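You operate a simulated robot arm through the tools that you are given. There is no shell and no other tool.

You are at the controls of a simulated robot arm. One attempt, no reset.

JOB
Put things in order on the glass panel. At the end: the small grey cone from the glass panel stands where the white grease tube stood; the small blue cone from the glass panel stands on top of the blue tape roll; the white label bundle (marked "LARGE") from the glass panel stands where the small blue cone stood; the white grease tube from the glass panel stands where the white label bundle stood; whatever was shut is shut again. Leave all else as you found it, and nothing knocked over.

Only the result counts: the job must be done as asked and must still hold three seconds after the hand-in. Knocking over, shifting, dropping, spilling or breaking anything else fails it.

ROBOT AND FRAMES
A 7-joint arm with a two-finger parallel gripper, fixed in place. Base frame: the origin is on the floor under the middle of its stand, x ahead of it, y to its left, z up; the work surface is at about z = 83.9. Readings come in cm, rad, newtons and seconds.
With the tool pointing down near the work surface it reaches from about 24 to 68 cm from the base axis. Its first joint turns from -1.152 to 1.152 rad. Payload 2.4 kg.
The TCP is the grasp point between the finger pads, 3 cm short of the fingertips. In the tool frame z runs along the fingers and y along their closing line. Largest opening 9.4 cm; finger width 2.8, thickness 1; the body of the gripper, 5 by 9.6 cm, starts 5.5 cm behind the TCP.
Orientation is that of the tool frame in the base frame, as [roll, pitch, yaw] about the fixed x, y, z axes, in that order (R = Rz(yaw) Ry(pitch) Rx(roll)). With the fingers straight down and closing along the base's y, the tool's x points along the base's -x, its y along +y and its z along -z.

CONTROLS
- The arm moves only by the tool send_rows. Its argument "rows" is a list of rows, each a list of 3 entries, a list of its own where there are three numbers: the turn, a rotation vector about the tool's x, y, z in rad, then the shift along the tool's x, y, z in cm, then the closure in counts, from 0 (fully open) to 255 (shut). In form: [[[wx, wy, wz], [x, y, z], grip], ...]. A call has 1 to 20 rows; each row shifts and turns the commanded pose from where the row before left it, along the tool's axes as they then stand. Rows are played at 5 a second. More than 5 cm and 0.15 rad between two rows, or a gripper value outside its range, and nothing of the call is played. A pose out of reach is approached as far as the arm can. The call stops where the force on the tool passes 40 N (or 10 N more than at its start, if that is more) or the arm is blocked; 0.2 s more then pass. The fingers move at their own pace (about 15.3 cm/s each) and stop on an object; they squeeze with about 45 N. The grip force told is the motor's: it shows also when the fingers shut on nothing. Time passes only in rows, and 0.2 s behind the last, so rows that do not move let the fingers close. It gives the time, the measured TCP pose, the force on the tool (base axes), the opening and the grip force at its end, in the units of the frame above (readings bear some noise), with the torque about the TCP (base axes, N m) and any sound that the robot's microphone picked up.
- Cameras (640 x 400 px; columns grow to the right, rows downward): "scene" is fixed at [3.66, 46.84, 145.31]; the picture's right is [-0.78, -0.62, 0.00], its down [-0.31, 0.39, -0.87] and it looks along [0.54, -0.68, -0.50] (base axes); focal length 340 px, centre (320, 200). "wrist" rides on the gripper at [7.6, 1.4, -10.2] in the tool frame; the picture's right is [-0.18, 0.98, 0.00], its down [-0.75, -0.14, -0.64] and it looks along [-0.63, -0.12, 0.77] (tool axes); focal length 243 px, centre (320, 200).
- get_image(camera): a new picture of that camera. It takes no simulated time.
- locate(camera, pixels): there is no depth. For up to 12 entries [column, row, z] of the newest picture of that camera ("zoom" is the newest enlarged one), the place [x, y] in the base frame at which the ray of that pixel passes the height z, good to about 0.2 cm. It takes no simulated time.
- enlarge(camera, box): a new picture of the part [left, top, right, bottom] of that camera's present view, enlarged. It takes no simulated time.
- sign_off(): hands the job in; it is judged then, once.

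Leave the gripper open and the arm clear of the work at the hand-in unless told otherwise.

The tools are called as name(argument=value, ...) on one line, values as JSON. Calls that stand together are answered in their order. send_rows: Moves the arm, as the interface text tells. Its arguments: {"type":"object","properties":{"rows":{"type":"array","items":{"type":"array"}}},"required":["rows"]} The other tools are called the same way: get_image (camera) takes a picture; locate (camera, pixels) gives the place at which the rays of pixels pass given heights; enlarge (camera, box) takes an enlarged picture of a part of a camera's view; sign_off () hands the job in.

At the start:

```text
clock: 0.0
ee_pos: [41.64, -1.86, 112.19]
tcp_rot: [3.141, 0.0, -3.14]
ft_force: [-1.2, 0.4, 1.3]
moment: [0.0, -0.01, 0.03]
finger_gap: 9.38
finger_force: 0.1
```

scene: 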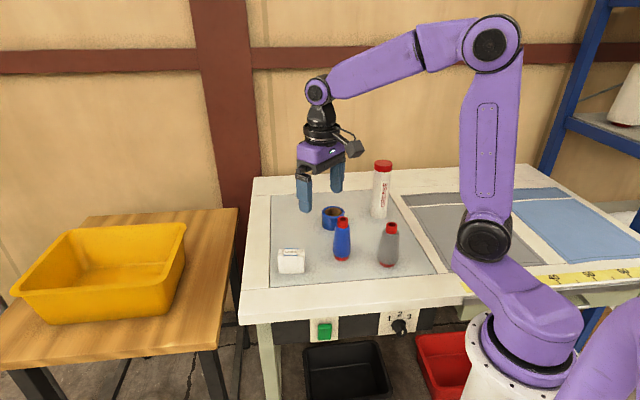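
wrist: 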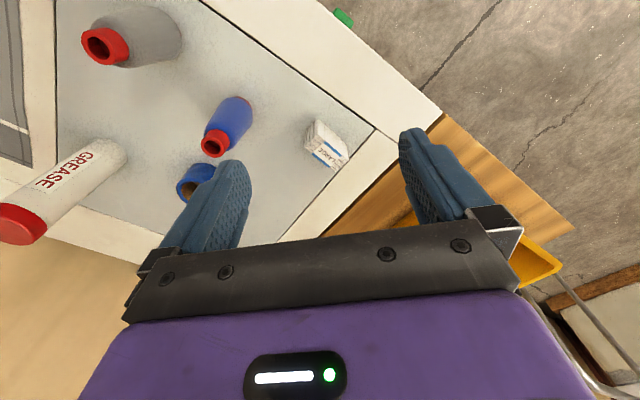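

I see the grease tube (scene ~382,190), blue tape roll (~333,217), blue cone (~342,240), grey cone (~388,245) and white label bundle (~291,261) on the glass panel. I'll take enlarged pictures to see the details.

enlarge(camera="scene", box=[240, 140, 440, 300])

enlarge(camera="wrist", box=[0, 0, 400, 250])

```text
2.50 times, centred on (340, 220) of scene
```

zoom: 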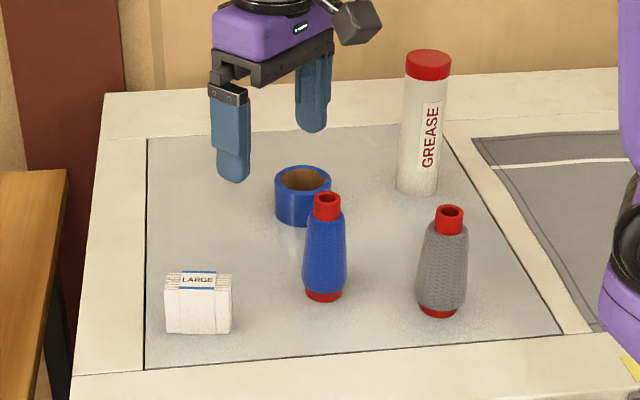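

```text
1.60 times, centred on (200, 125) of wrist
```

zoom: 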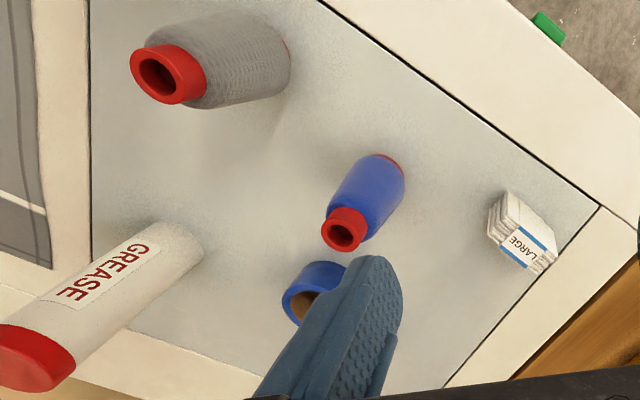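

Next I locate the object bases at table height in both pictures: scene pixels of the base edges and tops, then zoom (wrist) pixels.

enlarge(camera="scene", box=[260, 150, 420, 250])

enlarge(camera="scene", box=[270, 200, 430, 300])

```text
4.00 times, centred on (340, 200) of scene
```

zoom: 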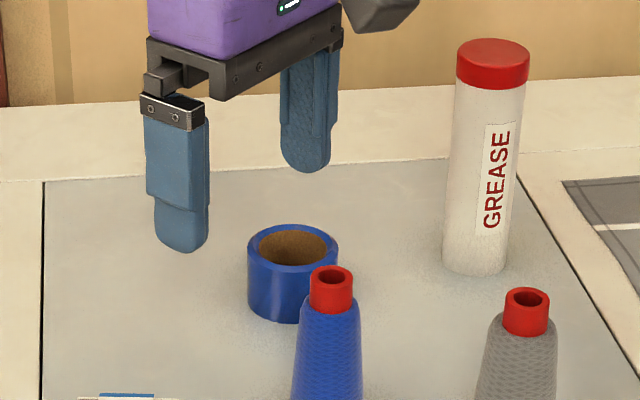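

```text
4.00 times, centred on (350, 250) of scene
```

zoom: 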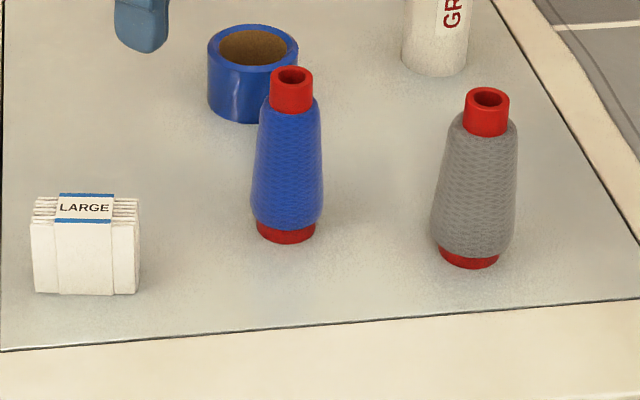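

From the newest zoom, I locate the base edges at z = 83.9: blue cone (256/316,232; 286,244), grey cone (440/499,255; 469,269), label bottom corners (35,293),(137,293), tape roll (253,122), grease tube (402,64),(467,64),(434,76).

locate(camera="zoom", pixels=[[256, 230, 83.9], [316, 230, 83.9], [286, 244, 83.9], [440, 255, 83.9], [499, 255, 83.9], [469, 269, 83.9], [35, 293, 83.9], [137, 293, 83.9], [253, 122, 83.9], [402, 64, 83.9], [467, 64, 83.9], [434, 76, 83.9]])

locate(camera="wrist", pixels=[[0, 0, 83.9], [640, 0, 83.9], [320, 200, 83.9], [56, 0, 83.9], [374, 130, 83.9]])

```text
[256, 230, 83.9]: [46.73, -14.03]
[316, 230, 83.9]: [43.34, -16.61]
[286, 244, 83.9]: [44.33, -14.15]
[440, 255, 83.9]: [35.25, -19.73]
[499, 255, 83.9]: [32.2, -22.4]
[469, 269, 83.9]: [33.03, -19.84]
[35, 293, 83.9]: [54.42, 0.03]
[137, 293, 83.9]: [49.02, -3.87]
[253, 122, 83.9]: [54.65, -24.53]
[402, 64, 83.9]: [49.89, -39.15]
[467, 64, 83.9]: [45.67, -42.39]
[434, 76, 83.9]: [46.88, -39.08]
```

```text
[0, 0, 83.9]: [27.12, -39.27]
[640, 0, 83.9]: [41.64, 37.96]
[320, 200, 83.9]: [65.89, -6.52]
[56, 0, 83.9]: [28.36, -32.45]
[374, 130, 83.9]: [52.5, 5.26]
```

Rough centres: blue cone ~(45.3,-15.7), grey cone ~(33.9,-21.7), grease tube ~(48,-41.3) with ~18.5 cm height, tape roll ~(56.7,-27.4), label near (52,-3). I want a closer look at the tape roll with the wrist camera, so I move level, back and to the right, staying at z≈112, well above everything.

send_rows(rows=[[[0, 0, 0], [1.2, -2.6, 0], 0], [[0, 0, 0], [1.2, -2.6, 0], 0], [[0, 0, 0], [1.2, -2.6, 0], 0], [[0, 0, 0], [1.2, -2.6, 0], 0], [[0, 0, 0], [1.2, -2.6, 0], 0], [[0, 0, 0], [1.2, -2.6, 0], 0], [[0, 0, 0], [1.2, -2.6, 0], 0], [[0, 0, 0], [1.2, -2.6, 0], 0], [[0, 0, 0], [0, 0, 0], 0]])

get_image(camera="wrist")

get_image(camera="scene")

```text
clock: 2.0
ee_pos: [32.03, -22.84, 112.22]
tcp_rot: [3.141, 0.0, -3.141]
ft_force: [0.2, 0.0, 0.6]
moment: [-0.02, -0.02, -0.02]
finger_gap: 9.42
finger_force: 0.0
```

```text
taken
```

wrist: 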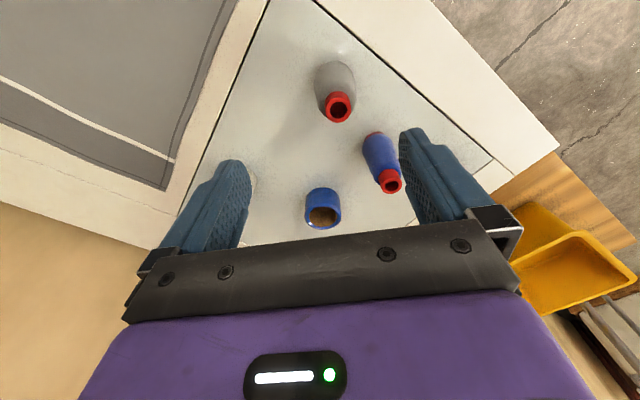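

```text
taken
```

scene: 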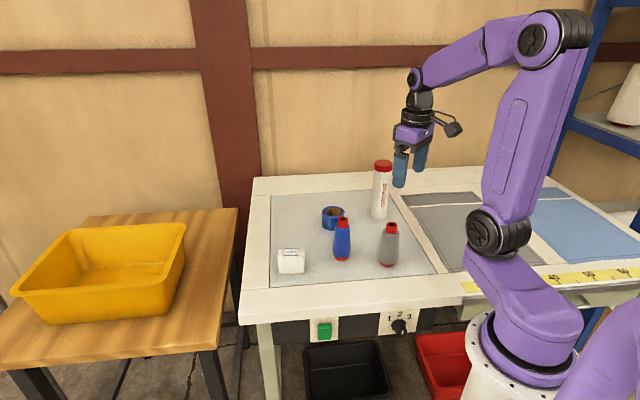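

Tape roll now sits at wrist (323,208). I enlarge it and the cones, plus the now unobstructed scene view.

enlarge(camera="scene", box=[306, 190, 370, 230])

enlarge(camera="wrist", box=[275, 175, 371, 235])

locate(camera="zoom", pixels=[[320, 200, 83.9], [320, 200, 88.9]])

```text
10.00 times, centred on (338, 210) of scene
```

zoom: 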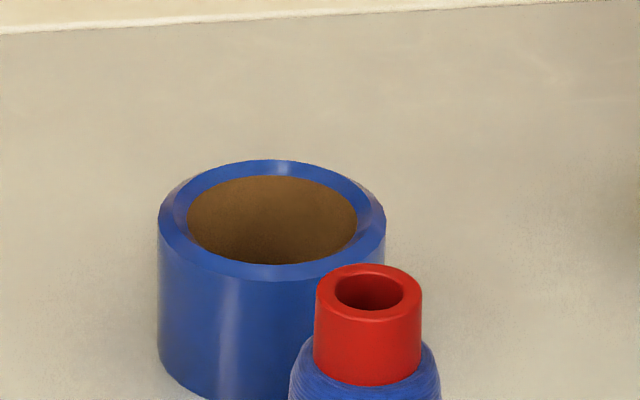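

```text
6.67 times, centred on (323, 205) of wrist
```

zoom: 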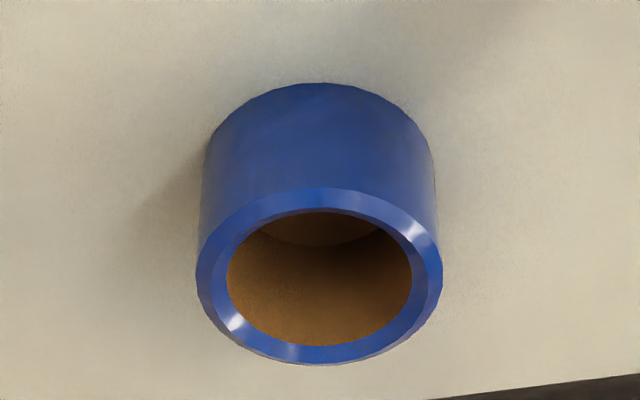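

```text
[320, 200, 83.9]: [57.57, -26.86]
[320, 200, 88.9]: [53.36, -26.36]
```

The tape roll looks hollow. I measure its rim, hole and the visible inner floor edge (zoom 318,247) at several heights.

locate(camera="zoom", pixels=[[318, 83, 83.9], [204, 155, 83.9], [433, 150, 83.9], [318, 247, 83.9], [320, 346, 88.5], [320, 208, 88.5], [227, 278, 88.5], [412, 278, 88.5], [197, 278, 88.5], [442, 270, 88.5], [320, 187, 88.5], [320, 364, 88.5]])

enlarge(camera="scene", box=[290, 180, 418, 260])

locate(camera="zoom", pixels=[[320, 200, 83.9], [320, 200, 88.5]])

```text
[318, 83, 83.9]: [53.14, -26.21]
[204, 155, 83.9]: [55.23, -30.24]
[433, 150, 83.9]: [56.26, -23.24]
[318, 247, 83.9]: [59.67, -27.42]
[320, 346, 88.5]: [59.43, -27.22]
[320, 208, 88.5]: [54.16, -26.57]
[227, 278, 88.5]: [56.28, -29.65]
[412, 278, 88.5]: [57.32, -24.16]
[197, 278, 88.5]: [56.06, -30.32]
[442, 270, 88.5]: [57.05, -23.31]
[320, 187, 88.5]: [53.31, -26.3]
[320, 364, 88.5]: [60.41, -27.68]
```

```text
5.00 times, centred on (354, 220) of scene
```

zoom: 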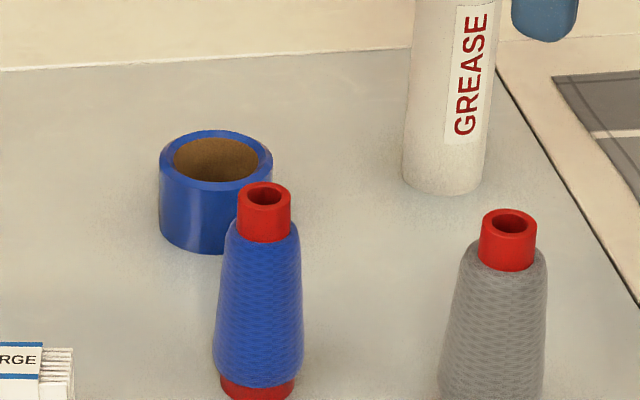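

```text
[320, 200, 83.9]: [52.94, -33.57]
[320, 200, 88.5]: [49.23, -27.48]
```

The roll is about 7.1 cm across outside, ~5.3 cm across the hole, ~4.6 cm high, centred near (56.8,-26.9). Now I measure the blue cone with more enlargement (scene and wrist).

enlarge(camera="scene", box=[302, 214, 382, 264])

locate(camera="zoom", pixels=[[320, 200, 83.9], [320, 200, 88.5]])

enlarge(camera="wrist", box=[332, 125, 444, 195])

locate(camera="zoom", pixels=[[320, 200, 83.9], [320, 200, 88.5]])

```text
8.00 times, centred on (342, 239) of scene
```

zoom: 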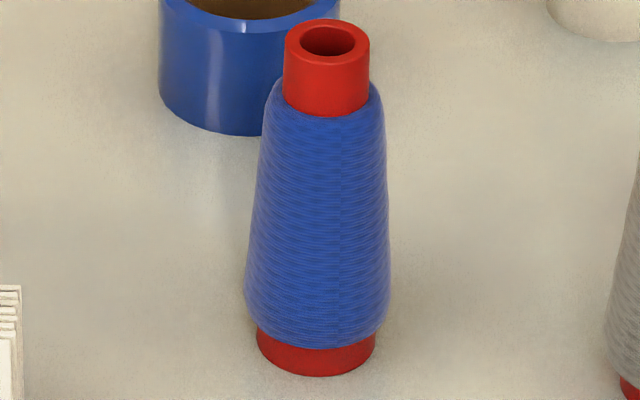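

```text
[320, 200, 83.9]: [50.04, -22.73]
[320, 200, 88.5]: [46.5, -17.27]
```

```text
5.71 times, centred on (388, 160) of wrist
```

zoom: 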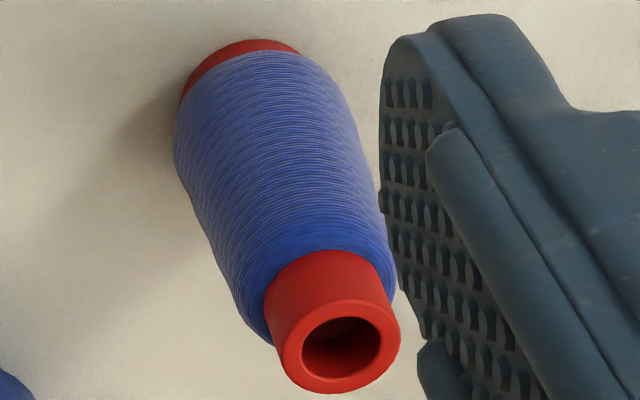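

```text
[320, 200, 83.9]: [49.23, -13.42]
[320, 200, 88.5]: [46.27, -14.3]
```

Blue cone: centre ≈(45.6,-15.6), top ≈96.2, base 4.1 cm, widest ≈5.0 cm, shoulder ≈4.0 cm. I move above it at z=112, then descend to TCP z≈100 (fingertips still just above its top) and check alignment.

send_rows(rows=[[[0, 0, 0], [-2.72, 1.45, 0], 0], [[0, 0, 0], [-2.72, 1.45, 0], 0], [[0, 0, 0], [-2.72, 1.45, 0], 0], [[0, 0, 0], [-2.72, 1.45, 0], 0], [[0, 0, 0], [-2.72, 1.45, 0], 0], [[0, 0, 0], [0, 0, 3], 0], [[0, 0, 0], [0, 0, 3], 0], [[0, 0, 0], [0, 0, 3], 0], [[0, 0, 0], [0, 0, 3], 0], [[0, 0, 0], [0, 0, 0], 0], [[0, 0, 0], [0, 0, 0], 0]])

get_image(camera="wrist")

enlarge(camera="scene", box=[270, 180, 398, 260])

```text
clock: 4.4
ee_pos: [45.77, -15.33, 100.2]
tcp_rot: [3.142, -0.001, 3.14]
ft_force: [0.0, -0.4, -0.4]
moment: [-0.02, 0.0, 0.0]
finger_gap: 9.43
finger_force: 0.0
```

```text
taken
```

wrist: 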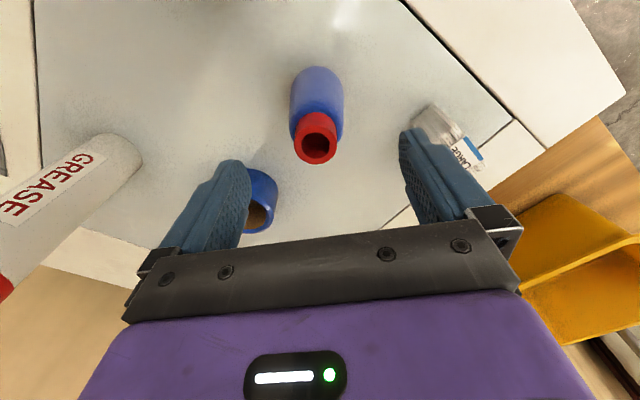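

```text
5.00 times, centred on (334, 220) of scene
```

zoom: 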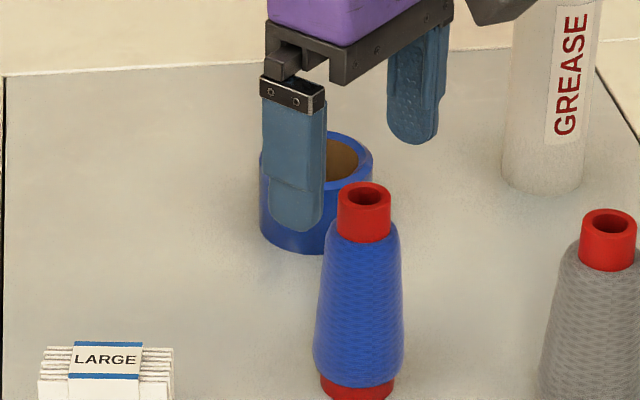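

I check the neck-ring centre at wrist (317,147) at z=96.2, the base edge near (318,68) at z=83.9, and other things visible now: label and grease base.

locate(camera="wrist", pixels=[[317, 147, 96.2], [294, 147, 96.2], [339, 143, 96.2], [318, 67, 83.9], [125, 140, 83.9], [141, 160, 83.9]])

enlarge(camera="wrist", box=[240, 50, 400, 150])

```text
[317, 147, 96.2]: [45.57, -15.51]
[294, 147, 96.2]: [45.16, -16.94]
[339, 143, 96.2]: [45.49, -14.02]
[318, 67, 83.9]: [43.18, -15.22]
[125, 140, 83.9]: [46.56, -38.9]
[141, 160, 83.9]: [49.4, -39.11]
```

```text
4.00 times, centred on (320, 100) of wrist
```

zoom: 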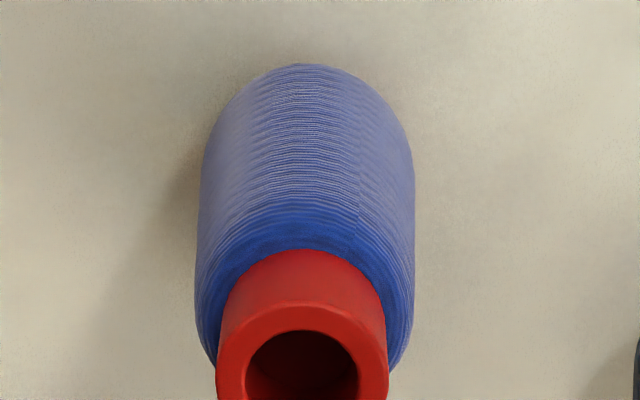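

Cone axis at (45.57,-15.51); TCP at (45.77,-15.33). I correct by (-0.2,-0.17) and descend 7.6 cm to z≈92.6, then close.

send_rows(rows=[[[0, 0, 0], [0.2, -0.17, 1], 0], [[0, 0, 0], [0, 0, 2], 0], [[0, 0, 0], [0, 0, 2], 0], [[0, 0, 0], [0, 0, 1.6], 0], [[0, 0, 0], [0, 0, 1], 0], [[0, 0, 0], [0, 0, 0], 0], [[0, 0, 0], [0, 0, 0], 255], [[0, 0, 0], [0, 0, 0], 255], [[0, 0, 0], [0, 0, 0], 255]])

enlarge(camera="scene", box=[270, 180, 398, 260])

```text
clock: 6.4
ee_pos: [45.54, -15.82, 92.69]
tcp_rot: [3.141, 0.0, 3.141]
ft_force: [0.0, -0.6, -0.4]
moment: [0.01, 0.01, 0.01]
finger_gap: 4.04
finger_force: 45.0
```

```text
5.00 times, centred on (334, 220) of scene
```

zoom: 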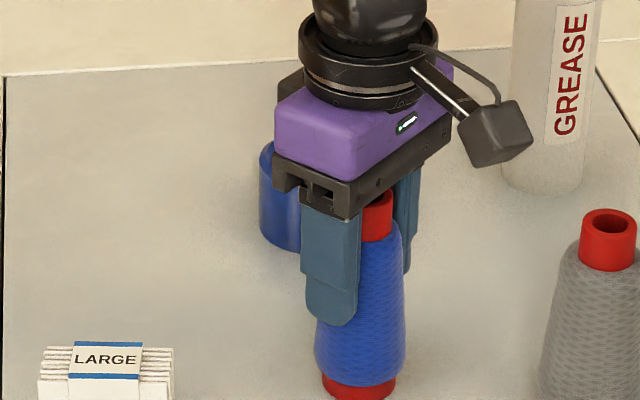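

The cone is held (gap 4.04, 45 N). I lift 8 cm straight up and check.

send_rows(rows=[[[0, 0, 0], [0, 0, -0.5], 255], [[0, 0, 0], [0, 0, -1], 255], [[0, 0, 0], [0, 0, -1.5], 255], [[0, 0, 0], [0, 0, -2], 255], [[0, 0, 0], [0, 0, -2], 255], [[0, 0, 0], [0, 0, -1], 255], [[0, 0, 0], [0, 0, 0], 255], [[0, 0, 0], [0, 0, 0], 255]])

get_image(camera="scene")

get_image(camera="wrist")

```text
clock: 8.2
ee_pos: [45.46, -15.58, 100.74]
tcp_rot: [-3.141, -0.001, -3.141]
ft_force: [0.2, -0.5, -0.9]
moment: [-0.01, 0.02, 0.01]
finger_gap: 4.0
finger_force: 44.5
```

```text
taken
```

scene: 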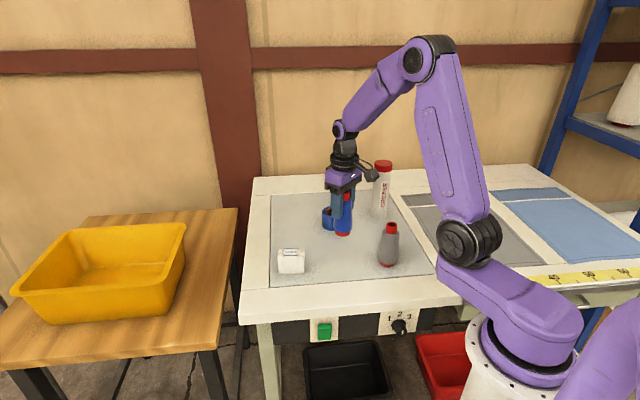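

```text
taken
```

wrist: 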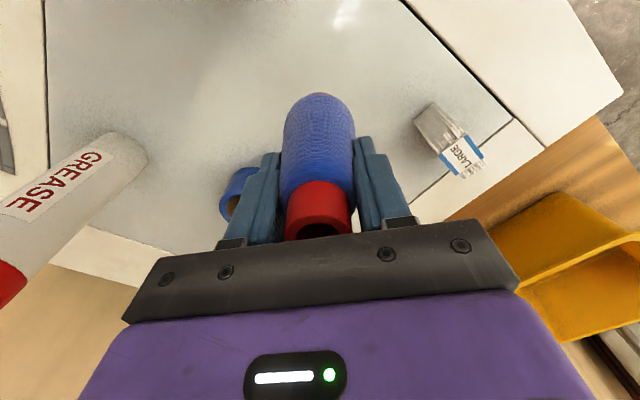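

The cone hangs upright. Tape roll centre works out to ≈(56.8,-26.95), top ≈88.6. I move there level (cone base ≈92, clears the roll by ~3 cm).

send_rows(rows=[[[0, 0, 0], [-1.4, -1.43, 0], 255], [[0, 0, 0], [-1.4, -1.43, 0], 255], [[0, 0, 0], [-1.4, -1.43, 0], 255], [[0, 0, 0], [-1.4, -1.43, 0], 255], [[0, 0, 0], [-1.4, -1.43, 0], 255], [[0, 0, 0], [-1.4, -1.43, 0], 255], [[0, 0, 0], [-1.4, -1.43, 0], 255], [[0, 0, 0], [-1.4, -1.43, 0], 255], [[0, 0, 0], [0, 0, 1], 255], [[0, 0, 0], [0, 0, 0.8], 255], [[0, 0, 0], [0, 0, 0], 255], [[0, 0, 0], [0, 0, 0], 255]])

enlarge(camera="scene", box=[290, 180, 386, 240])

get_image(camera="wrist")

```text
clock: 10.8
ee_pos: [56.61, -27.11, 98.75]
tcp_rot: [-3.141, -0.001, -3.141]
ft_force: [-0.6, -0.3, -0.8]
moment: [0.01, -0.02, 0.02]
finger_gap: 3.99
finger_force: 45.4
```

```text
6.67 times, centred on (338, 210) of scene
```

zoom: 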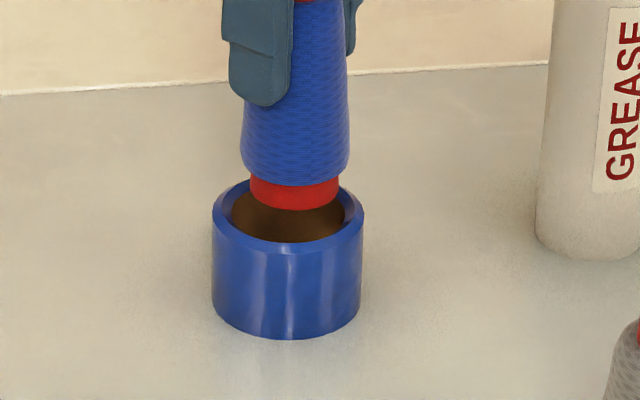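

```text
taken
```

wrist: 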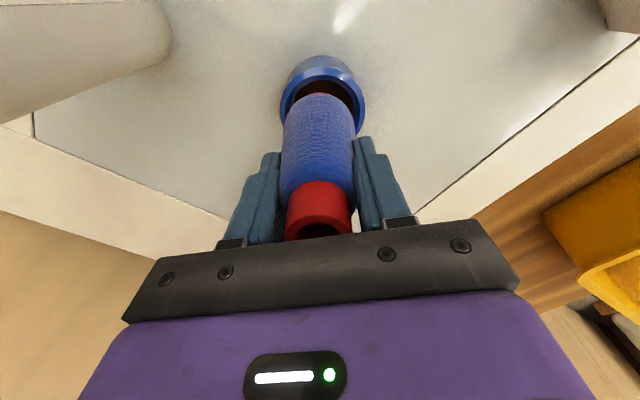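

The cone sits ≈0.3 cm to the right of the roll's axis in the scene picture (294 vs 287.5), consistent with readings. I correct by (+0.2,+0.2) and lower 0.9 cm.

send_rows(rows=[[[0, 0, 0], [-0.2, 0.2, 0], 255], [[0, 0, 0], [0, 0, 0.4], 255], [[0, 0, 0], [0, 0, 0.3], 255], [[0, 0, 0], [0, 0, 0.2], 255], [[0, 0, 0], [0, 0, 0], 255], [[0, 0, 0], [0, 0, 0], 255]])

enlarge(camera="scene", box=[290, 180, 386, 240])

enlarge(camera="wrist", box=[240, 20, 400, 120])

```text
clock: 12.2
ee_pos: [56.9, -27.0, 97.91]
tcp_rot: [3.141, -0.001, -3.14]
ft_force: [0.2, 0.7, -1.2]
moment: [-0.03, 0.01, 0.01]
finger_gap: 3.99
finger_force: 44.7
```

```text
6.67 times, centred on (338, 210) of scene
```

zoom: 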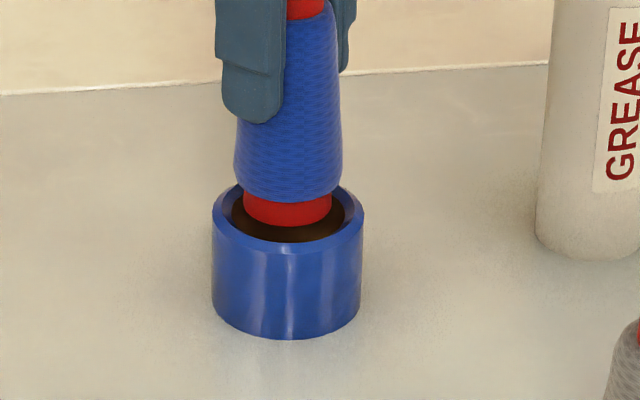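

```text
4.00 times, centred on (320, 70) of wrist
```

zoom: 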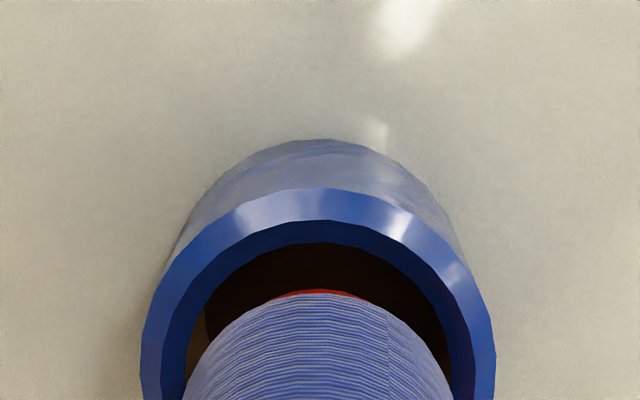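

Now centred (287 vs 287.5). Base ≈89.2, roll top ≈88.6. I lower a further 0.6 cm gently, watching force.

send_rows(rows=[[[0, 0, 0], [0, 0, 0.2], 255], [[0, 0, 0], [0, 0, 0.2], 255], [[0, 0, 0], [0, 0, 0.2], 255], [[0, 0, 0], [0, 0, 0], 255]])

enlarge(camera="scene", box=[290, 180, 386, 240])

```text
clock: 13.2
ee_pos: [56.89, -26.99, 97.4]
tcp_rot: [-3.14, 0.002, -3.14]
ft_force: [-2.7, 2.1, 14.1]
moment: [0.14, 0.36, -0.09]
finger_gap: 4.01
finger_force: 45.3
```

```text
6.67 times, centred on (338, 210) of scene
```

zoom: 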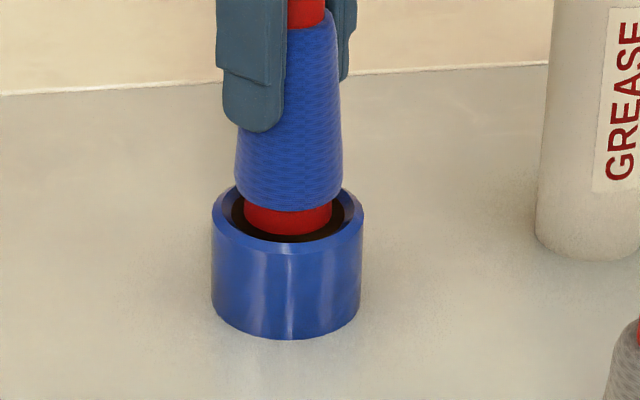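

Contact: 14 N at cone base ≈88.65, which matches the roll's top, so it carries the cone. I ease off 0.15 cm, then release.

send_rows(rows=[[[0, 0, 0], [0, 0, -0.12], 255], [[0, 0, 0], [0, 0, 0], 255], [[0, 0, 0], [0, 0, 0], 255]])

enlarge(camera="wrist", box=[240, 20, 400, 120])

```text
clock: 14.0
ee_pos: [56.86, -26.9, 97.51]
tcp_rot: [3.141, -0.001, -3.141]
ft_force: [0.6, 0.4, 7.3]
moment: [-0.05, -0.11, -0.07]
finger_gap: 3.99
finger_force: 45.0
```

```text
4.00 times, centred on (320, 70) of wrist
```

zoom: 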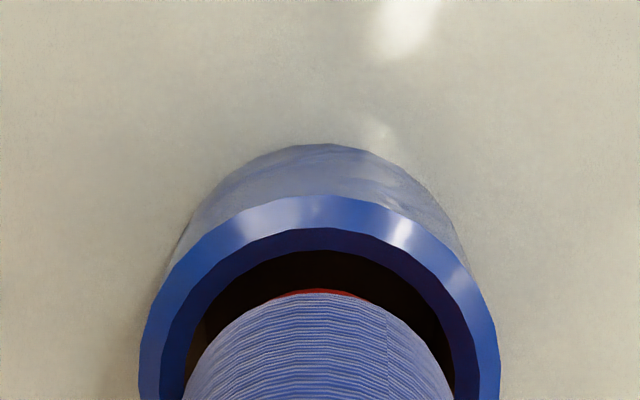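

Force 7.3 N with near-zero moment: supported centrally. I open the fingers and wait.

send_rows(rows=[[[0, 0, 0], [0, 0, 0], 120], [[0, 0, 0], [0, 0, 0], 60], [[0, 0, 0], [0, 0, 0], 0], [[0, 0, 0], [0, 0, 0], 0]])

enlarge(camera="scene", box=[290, 180, 386, 240])

get_image(camera="wrist")

```text
clock: 15.0
ee_pos: [56.8, -26.92, 97.49]
tcp_rot: [-3.141, -0.001, 3.141]
ft_force: [0.7, -0.3, 0.4]
moment: [0.0, -0.02, -0.03]
finger_gap: 9.4
finger_force: 0.1
```

```text
6.67 times, centred on (338, 210) of scene
```

zoom: 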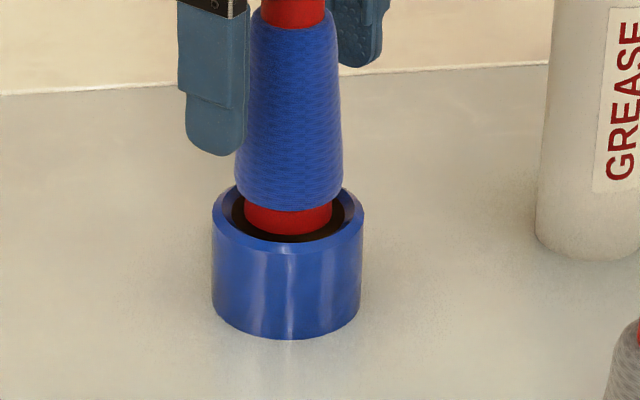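

```text
taken
```

wrist: 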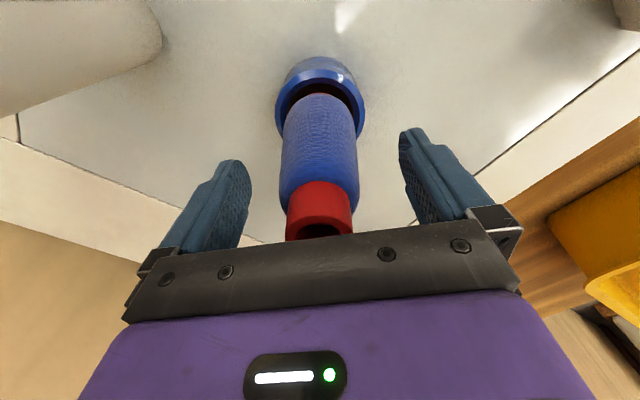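

The cone stands alone and steady on the roll. I rise straight up 15 cm, then move to about (34,2,112.5) to look at the label bundle.

send_rows(rows=[[[0, 0, 0], [0, 0, -1], 0], [[0, 0, 0], [0, 0, -2], 0], [[0, 0, 0], [0, 0, -3], 0], [[0, 0, 0], [0, 0, -3], 0], [[0, 0, 0], [0, 0, -3], 0], [[0, 0, 0], [0, 0, -3], 0], [[0, 0, 0], [2.28, 2.89, 0], 0], [[0, 0, 0], [2.28, 2.89, 0], 0], [[0, 0, 0], [2.28, 2.89, 0], 0], [[0, 0, 0], [2.28, 2.89, 0], 0], [[0, 0, 0], [2.28, 2.89, 0], 0], [[0, 0, 0], [2.28, 2.89, 0], 0], [[0, 0, 0], [2.28, 2.89, 0], 0], [[0, 0, 0], [2.28, 2.89, 0], 0], [[0, 0, 0], [2.28, 2.89, 0], 0], [[0, 0, 0], [2.28, 2.89, 0], 0], [[0, 0, 0], [0, 0, 0], 0], [[0, 0, 0], [0, 0, 0], 0]])

get_image(camera="wrist")

get_image(camera="scene")

enlarge(camera="scene", box=[260, 230, 340, 280])

```text
clock: 18.8
ee_pos: [34.42, 2.13, 112.29]
tcp_rot: [3.142, 0.0, 3.141]
ft_force: [-0.3, 0.5, -0.5]
moment: [-0.01, 0.0, 0.05]
finger_gap: 9.4
finger_force: 0.0
```

```text
taken
```

wrist: 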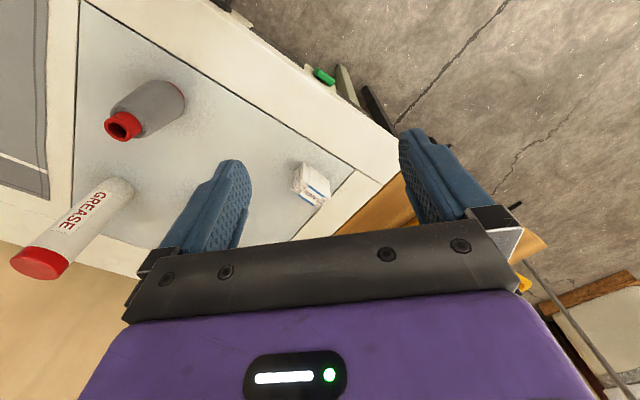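

```text
taken
```

scene: 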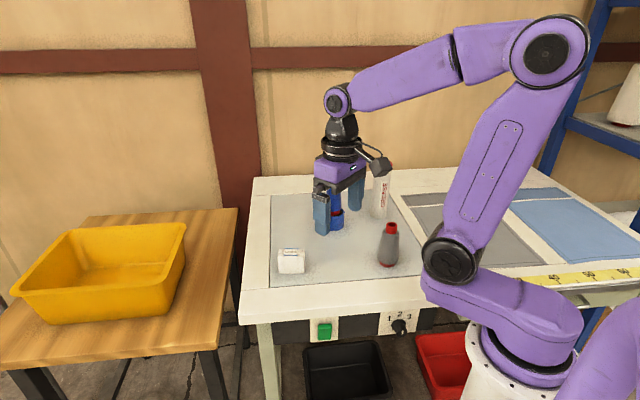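

```text
8.00 times, centred on (300, 255) of scene
```

zoom: 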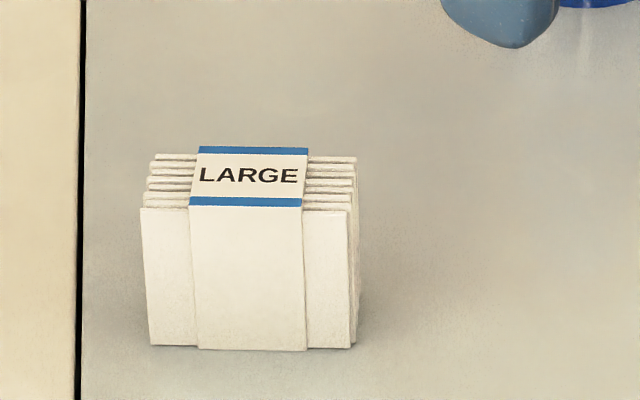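

I measure the label bundle: bottom front corners zoom (151,346),(350,349) at z=83.9; top front corners (141,207),(348,208) and top back corners (153,154),(357,158) at candidate heights.

locate(camera="zoom", pixels=[[151, 346, 83.9], [350, 349, 83.9], [141, 207, 88.0], [348, 208, 88.0], [153, 154, 88.0], [357, 158, 88.0], [141, 207, 89.0], [348, 208, 89.0], [153, 154, 89.0], [357, 158, 89.0], [355, 343, 83.9], [358, 300, 83.9]])

enlarge(camera="wrist", box=[270, 150, 350, 200])

```text
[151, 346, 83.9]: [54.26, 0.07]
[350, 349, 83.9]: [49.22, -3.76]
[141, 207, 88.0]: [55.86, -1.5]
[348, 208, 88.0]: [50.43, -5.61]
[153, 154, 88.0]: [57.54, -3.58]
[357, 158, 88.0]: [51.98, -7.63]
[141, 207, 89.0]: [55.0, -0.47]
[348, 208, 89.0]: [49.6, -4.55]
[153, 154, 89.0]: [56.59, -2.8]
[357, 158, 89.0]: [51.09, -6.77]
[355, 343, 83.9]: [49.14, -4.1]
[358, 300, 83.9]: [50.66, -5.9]
```

```text
8.00 times, centred on (310, 175) of wrist
```

zoom: 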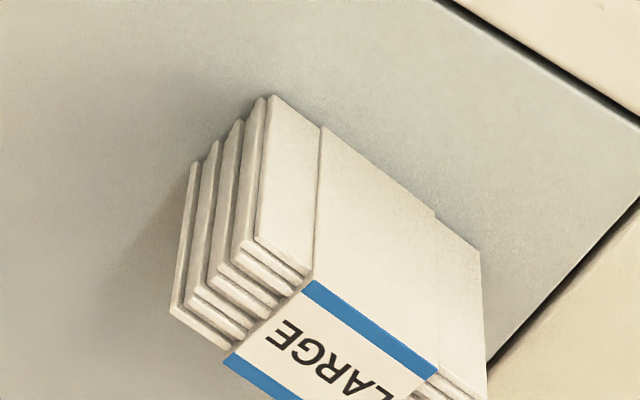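

From the scene: front face from (49.2,-3.8) to (54.3,0.1), yaw ≈37°, height ≈5.7, depth ≈2.8. I cross-check with the wrist zoom corners.

locate(camera="zoom", pixels=[[270, 95, 83.9], [481, 250, 83.9], [192, 162, 83.9], [255, 237, 89.0], [170, 308, 89.0], [255, 237, 89.6], [170, 308, 89.6], [225, 350, 89.6], [312, 272, 89.6]])

enlarge(camera="wrist", box=[262, 155, 358, 215])

```text
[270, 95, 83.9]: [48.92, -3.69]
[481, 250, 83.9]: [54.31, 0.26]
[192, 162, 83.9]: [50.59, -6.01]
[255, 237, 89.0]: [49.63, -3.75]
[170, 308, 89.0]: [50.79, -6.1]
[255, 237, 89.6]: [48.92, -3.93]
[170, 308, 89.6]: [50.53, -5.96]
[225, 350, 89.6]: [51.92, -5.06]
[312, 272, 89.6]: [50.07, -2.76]
```

```text
6.67 times, centred on (310, 185) of wrist
```

zoom: 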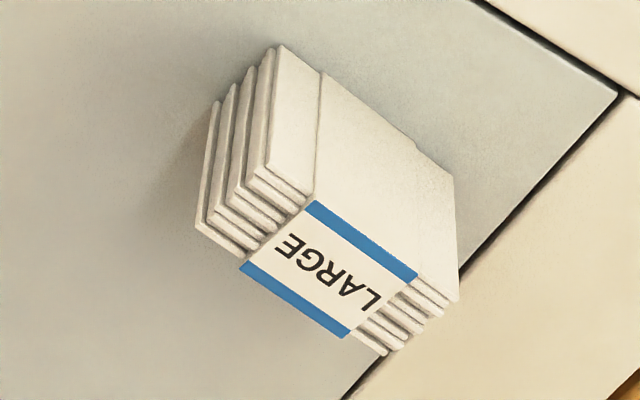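

Both views agree: bundle centre ≈(52.45,-2.95), long side at ≈36° (0.63 rad), 6.5×2.8 cm, 5.7 cm high. I move above it at z=112, turn the gripper +0.63 rad about base z (so it closes across the 2.8 cm), and descend to z≈97 for a check.

send_rows(rows=[[[0, 0, 0], [-2.61, -0.71, 0], 0], [[0, 0, 0], [-2.61, -0.71, 0], 0], [[0, 0, 0], [-2.61, -0.71, 0], 0], [[0, 0, 0], [-2.61, -0.71, 0], 0], [[0, 0, 0], [-2.61, -0.71, 0], 0], [[0, 0, 0], [-2.61, -0.71, 0], 0], [[0, 0, 0], [-2.61, -0.71, 0], 0], [[0, 0, -0.126], [0, 0, 0], 0], [[0, 0, -0.126], [0, 0, 0], 0], [[0, 0, -0.126], [0, 0, 0], 0], [[0, 0, -0.126], [0, 0, 0], 0], [[0, 0, -0.126], [0, 0, 0], 0], [[0, 0, 0], [0, 0, 3], 0], [[0, 0, 0], [0, 0, 3], 0], [[0, 0, 0], [0, 0, 3], 0], [[0, 0, 0], [0, 0, 3], 0], [[0, 0, 0], [0, 0, 3], 0], [[0, 0, 0], [0, 0, 0], 0], [[0, 0, 0], [0, 0, 0], 0]])

get_image(camera="wrist")

enlarge(camera="scene", box=[240, 200, 368, 280])

```text
clock: 22.8
ee_pos: [52.32, -2.82, 97.41]
tcp_rot: [-3.14, 0.001, -2.512]
ft_force: [-0.7, -0.1, -0.5]
moment: [0.02, -0.04, 0.03]
finger_gap: 9.38
finger_force: 0.0
```

```text
taken
```

wrist: 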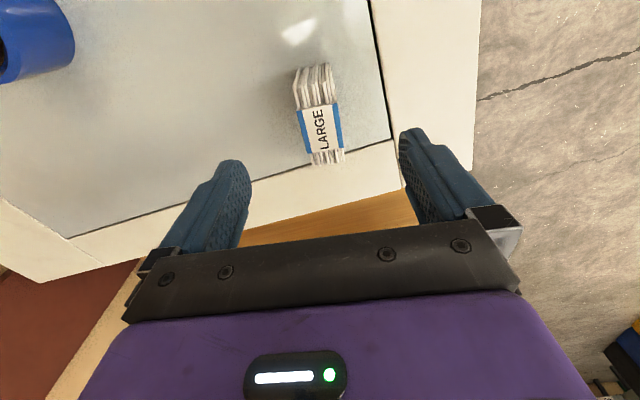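

```text
5.00 times, centred on (304, 240) of scene
```

zoom: 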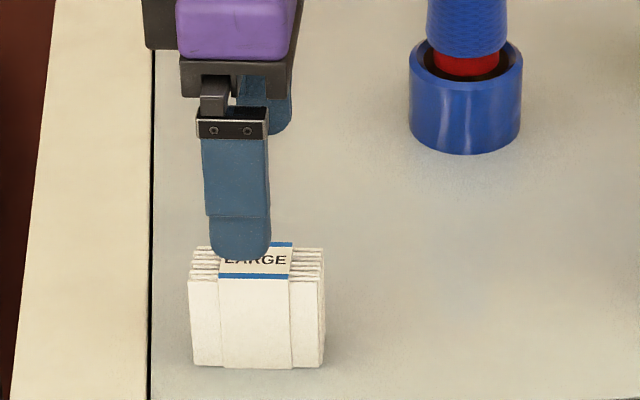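

Yaw matches the bundle. I enlarge the wrist view around the bundle (320,115) and locate its top corners to check centring.

enlarge(camera="wrist", box=[256, 50, 384, 170])

```text
3.33 times, centred on (320, 110) of wrist
```

zoom: 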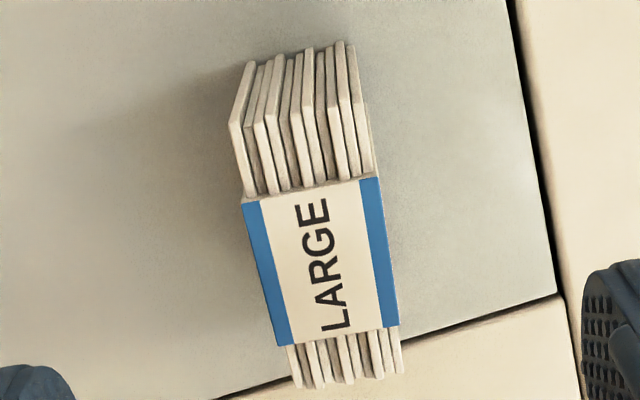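

Locating the strap corners (241,203),(380,178),(398,328),(277,346) and the top end corners (230,122),(355,103),(298,388),(403,372) at z=89.6.

locate(camera="zoom", pixels=[[241, 203, 89.6], [380, 178, 89.6], [398, 328, 89.6], [277, 346, 89.6], [230, 122, 89.6], [355, 103, 89.6], [298, 388, 89.6], [403, 372, 89.6], [248, 62, 83.9], [352, 43, 83.9]])

```text
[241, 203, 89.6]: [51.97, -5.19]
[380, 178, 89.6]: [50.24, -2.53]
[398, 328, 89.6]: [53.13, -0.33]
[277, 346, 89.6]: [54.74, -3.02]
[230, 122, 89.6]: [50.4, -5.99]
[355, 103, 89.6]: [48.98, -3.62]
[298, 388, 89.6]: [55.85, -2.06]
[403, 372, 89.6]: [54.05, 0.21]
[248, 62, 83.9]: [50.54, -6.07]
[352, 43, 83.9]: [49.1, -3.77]
```

The bundle centre is ≈(52.43,-2.9), matching the TCP. I descend 9.7 cm to z≈87.7 (fingertips ~0.8 cm above the glass) and close.

send_rows(rows=[[[0, 0, 0], [0, 0, 2.5], 0], [[0, 0, 0], [0, 0, 2.5], 0], [[0, 0, 0], [0, 0, 2.5], 0], [[0, 0, 0], [0, 0, 1.5], 0], [[0, 0, 0], [0, 0, 0.7], 0], [[0, 0, 0], [0, 0, 0], 0], [[0, 0, 0], [0, 0, 0], 100], [[0, 0, 0], [0, 0, 0], 255], [[0, 0, 0], [0, 0, 0], 255], [[0, 0, 0], [0, 0, 0], 255]])

enlarge(camera="scene", box=[240, 200, 368, 280])

```text
clock: 25.0
ee_pos: [52.31, -2.99, 87.7]
tcp_rot: [3.14, 0.001, -2.512]
ft_force: [0.1, -0.4, 0.3]
moment: [-0.01, 0.02, 0.01]
finger_gap: 3.35
finger_force: 45.0
```

```text
5.00 times, centred on (304, 240) of scene
```

zoom: 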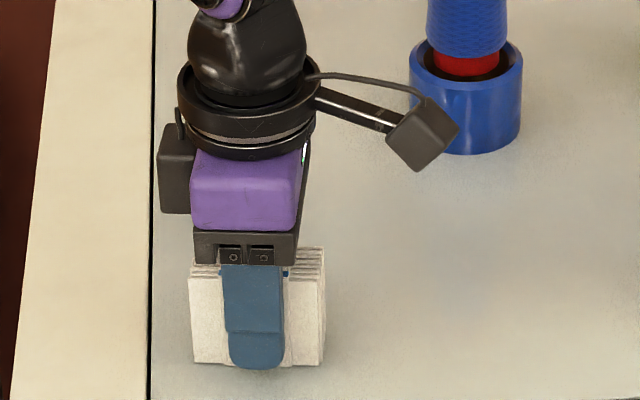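

Held (gap 3.35). I lift 6 cm, then move level to the blue cone's old spot (45.57,-15.53): in tool axes (12.93,-6.1).

send_rows(rows=[[[0, 0, 0], [0, 0, -0.5], 255], [[0, 0, 0], [0, 0, -1], 255], [[0, 0, 0], [0, 0, -1.5], 255], [[0, 0, 0], [0, 0, -2], 255], [[0, 0, 0], [0, 0, -1], 255], [[0, 0, 0], [0, 0, 0], 255], [[0, 0, 0], [1.616, -0.763, 0], 255], [[0, 0, 0], [1.616, -0.763, 0], 255], [[0, 0, 0], [1.616, -0.763, 0], 255], [[0, 0, 0], [1.616, -0.763, 0], 255], [[0, 0, 0], [1.616, -0.763, 0], 255], [[0, 0, 0], [1.616, -0.763, 0], 255], [[0, 0, 0], [1.616, -0.763, 0], 255], [[0, 0, 0], [1.616, -0.763, 0], 255], [[0, 0, 0], [0, 0, 0], 255], [[0, 0, 0], [0, 0, 0], 255]])

enlarge(camera="scene", box=[280, 190, 408, 270])

get_image(camera="wrist")

```text
clock: 28.4
ee_pos: [45.53, -15.59, 93.76]
tcp_rot: [-3.14, 0.0, -2.511]
ft_force: [-0.7, 0.0, -1.2]
moment: [0.01, 0.02, 0.0]
finger_gap: 3.36
finger_force: 45.1
```

```text
5.00 times, centred on (344, 230) of scene
```

zoom: 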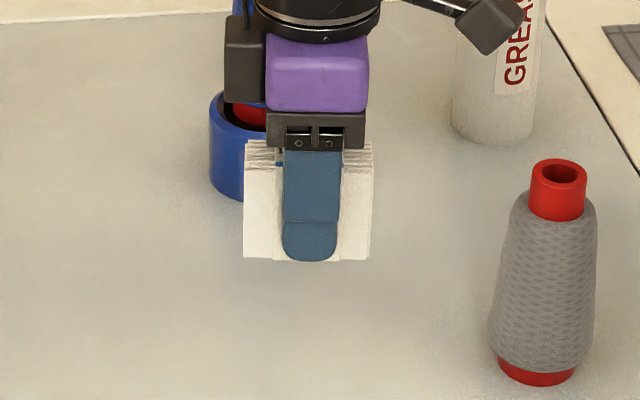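

```text
taken
```

wrist: 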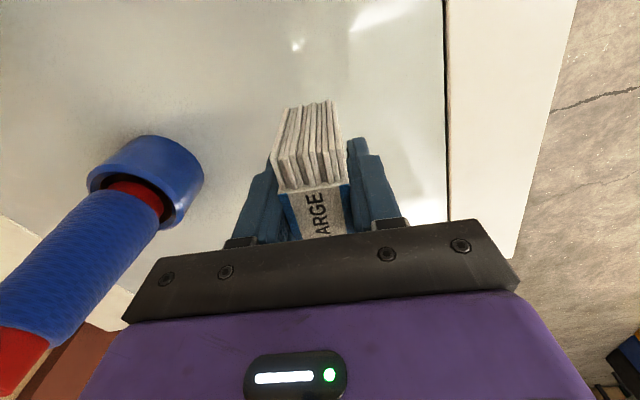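

Over the target at (45.53,-15.59). I lower 5.5 cm, then slowly 0.5 cm, and check force.

send_rows(rows=[[[0, 0, 0], [0, 0, 1.5], 255], [[0, 0, 0], [0, 0, 2], 255], [[0, 0, 0], [0, 0, 1.5], 255], [[0, 0, 0], [0, 0, 0.5], 255], [[0, 0, 0], [0, 0, 0.2], 255], [[0, 0, 0], [0, 0, 0.2], 255], [[0, 0, 0], [0, 0, 0.1], 255], [[0, 0, 0], [0, 0, 0], 255]])

enlarge(camera="scene", box=[280, 200, 408, 280])

```text
clock: 30.2
ee_pos: [45.46, -15.58, 87.69]
tcp_rot: [-3.141, -0.001, -2.512]
ft_force: [-0.9, 0.0, -1.7]
moment: [-0.01, 0.0, -0.01]
finger_gap: 3.32
finger_force: 45.1
```

```text
5.00 times, centred on (344, 240) of scene
```

zoom: 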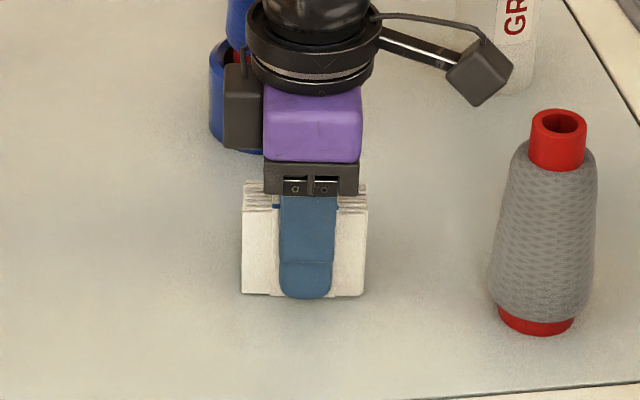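

No contact yet (-1.7 N). I lower 0.1 cm more.

send_rows(rows=[[[0, 0, 0], [0, 0, 0.05], 255], [[0, 0, 0], [0, 0, 0.05], 255], [[0, 0, 0], [0, 0, 0], 255]])

```text
clock: 31.0
ee_pos: [45.62, -15.52, 87.78]
tcp_rot: [-3.141, -0.001, -2.511]
ft_force: [-0.2, -0.5, 2.4]
moment: [0.0, 0.04, 0.01]
finger_gap: 3.33
finger_force: 45.4
```

Light contact now (+2.4 N). I release and wait.

send_rows(rows=[[[0, 0, 0], [0, 0, 0], 140], [[0, 0, 0], [0, 0, 0], 80], [[0, 0, 0], [0, 0, 0], 0], [[0, 0, 0], [0, 0, 0], 0]])

enlarge(camera="scene", box=[280, 200, 408, 280])

get_image(camera="wrist")

```text
clock: 32.0
ee_pos: [45.53, -15.57, 87.74]
tcp_rot: [3.142, 0.001, -2.511]
ft_force: [0.5, -0.4, -0.3]
moment: [0.01, -0.03, 0.02]
finger_gap: 9.38
finger_force: 0.0
```

```text
5.00 times, centred on (344, 240) of scene
```

zoom: 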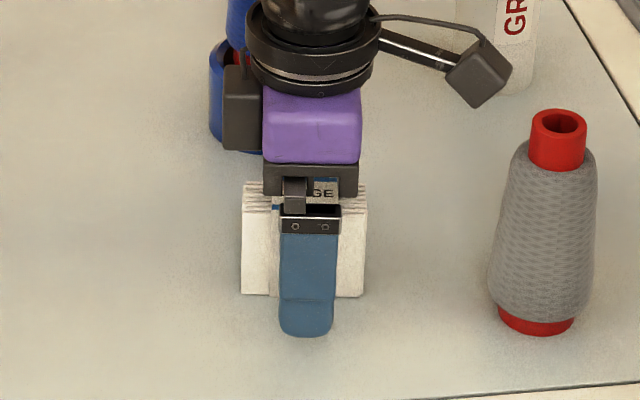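

```text
taken
```

wrist: 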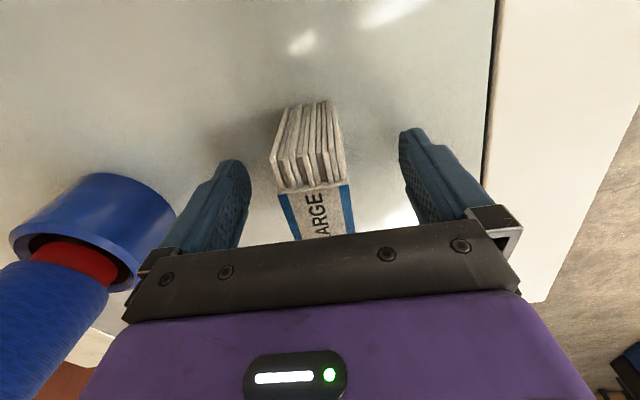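

Label bundle stands at the blue cone's old spot. I rise 25 cm straight, turn back to yaw π, and move to about (36,-37,112.7) to look at the grease tube.

send_rows(rows=[[[0, 0, 0], [0, 0, -1], 0], [[0, 0, 0], [0, 0, -3], 0], [[0, 0, 0], [0, 0, -4], 0], [[0, 0, 0], [0, 0, -4], 0], [[0, 0, 0], [0, 0, -4], 0], [[0, 0, 0], [0, 0, -4], 0], [[0, 0, 0], [0, 0, -4], 0], [[0, 0, 0], [0, 0, -1], 0], [[0, 0, 0.126], [0, 0, 0], 0], [[0, 0, 0.126], [0, 0, 0], 0], [[0, 0, 0.126], [0, 0, 0], 0], [[0, 0, 0.126], [0, 0, 0], 0], [[0, 0, 0.126], [0, 0, 0], 0], [[0, 0, 0], [1.9, -4.3, 0], 0], [[0, 0, 0], [1.9, -4.3, 0], 0], [[0, 0, 0], [1.9, -4.3, 0], 0], [[0, 0, 0], [1.9, -4.3, 0], 0], [[0, 0, 0], [1.9, -4.3, 0], 0], [[0, 0, 0], [0, 0, 0], 0], [[0, 0, 0], [0, 0, 0], 0]])

get_image(camera="wrist")

get_image(camera="scene")

```text
clock: 36.2
ee_pos: [35.83, -37.03, 112.83]
tcp_rot: [3.141, 0.0, -3.141]
ft_force: [0.1, 0.0, 0.2]
moment: [0.03, 0.01, 0.01]
finger_gap: 9.41
finger_force: 0.0
```

```text
taken
```

wrist: 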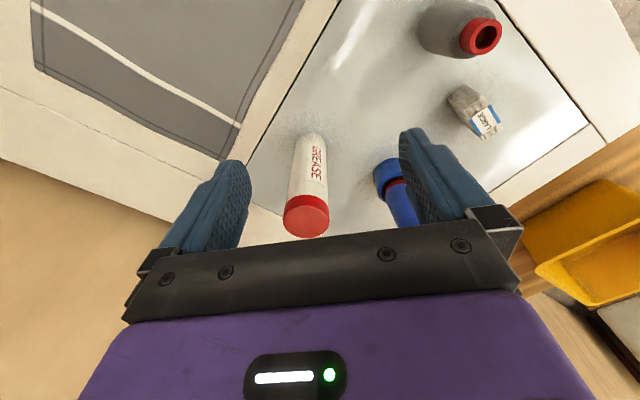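

```text
taken
```

scene: 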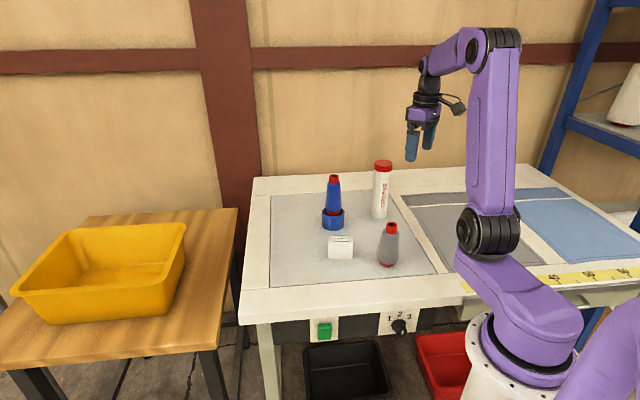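

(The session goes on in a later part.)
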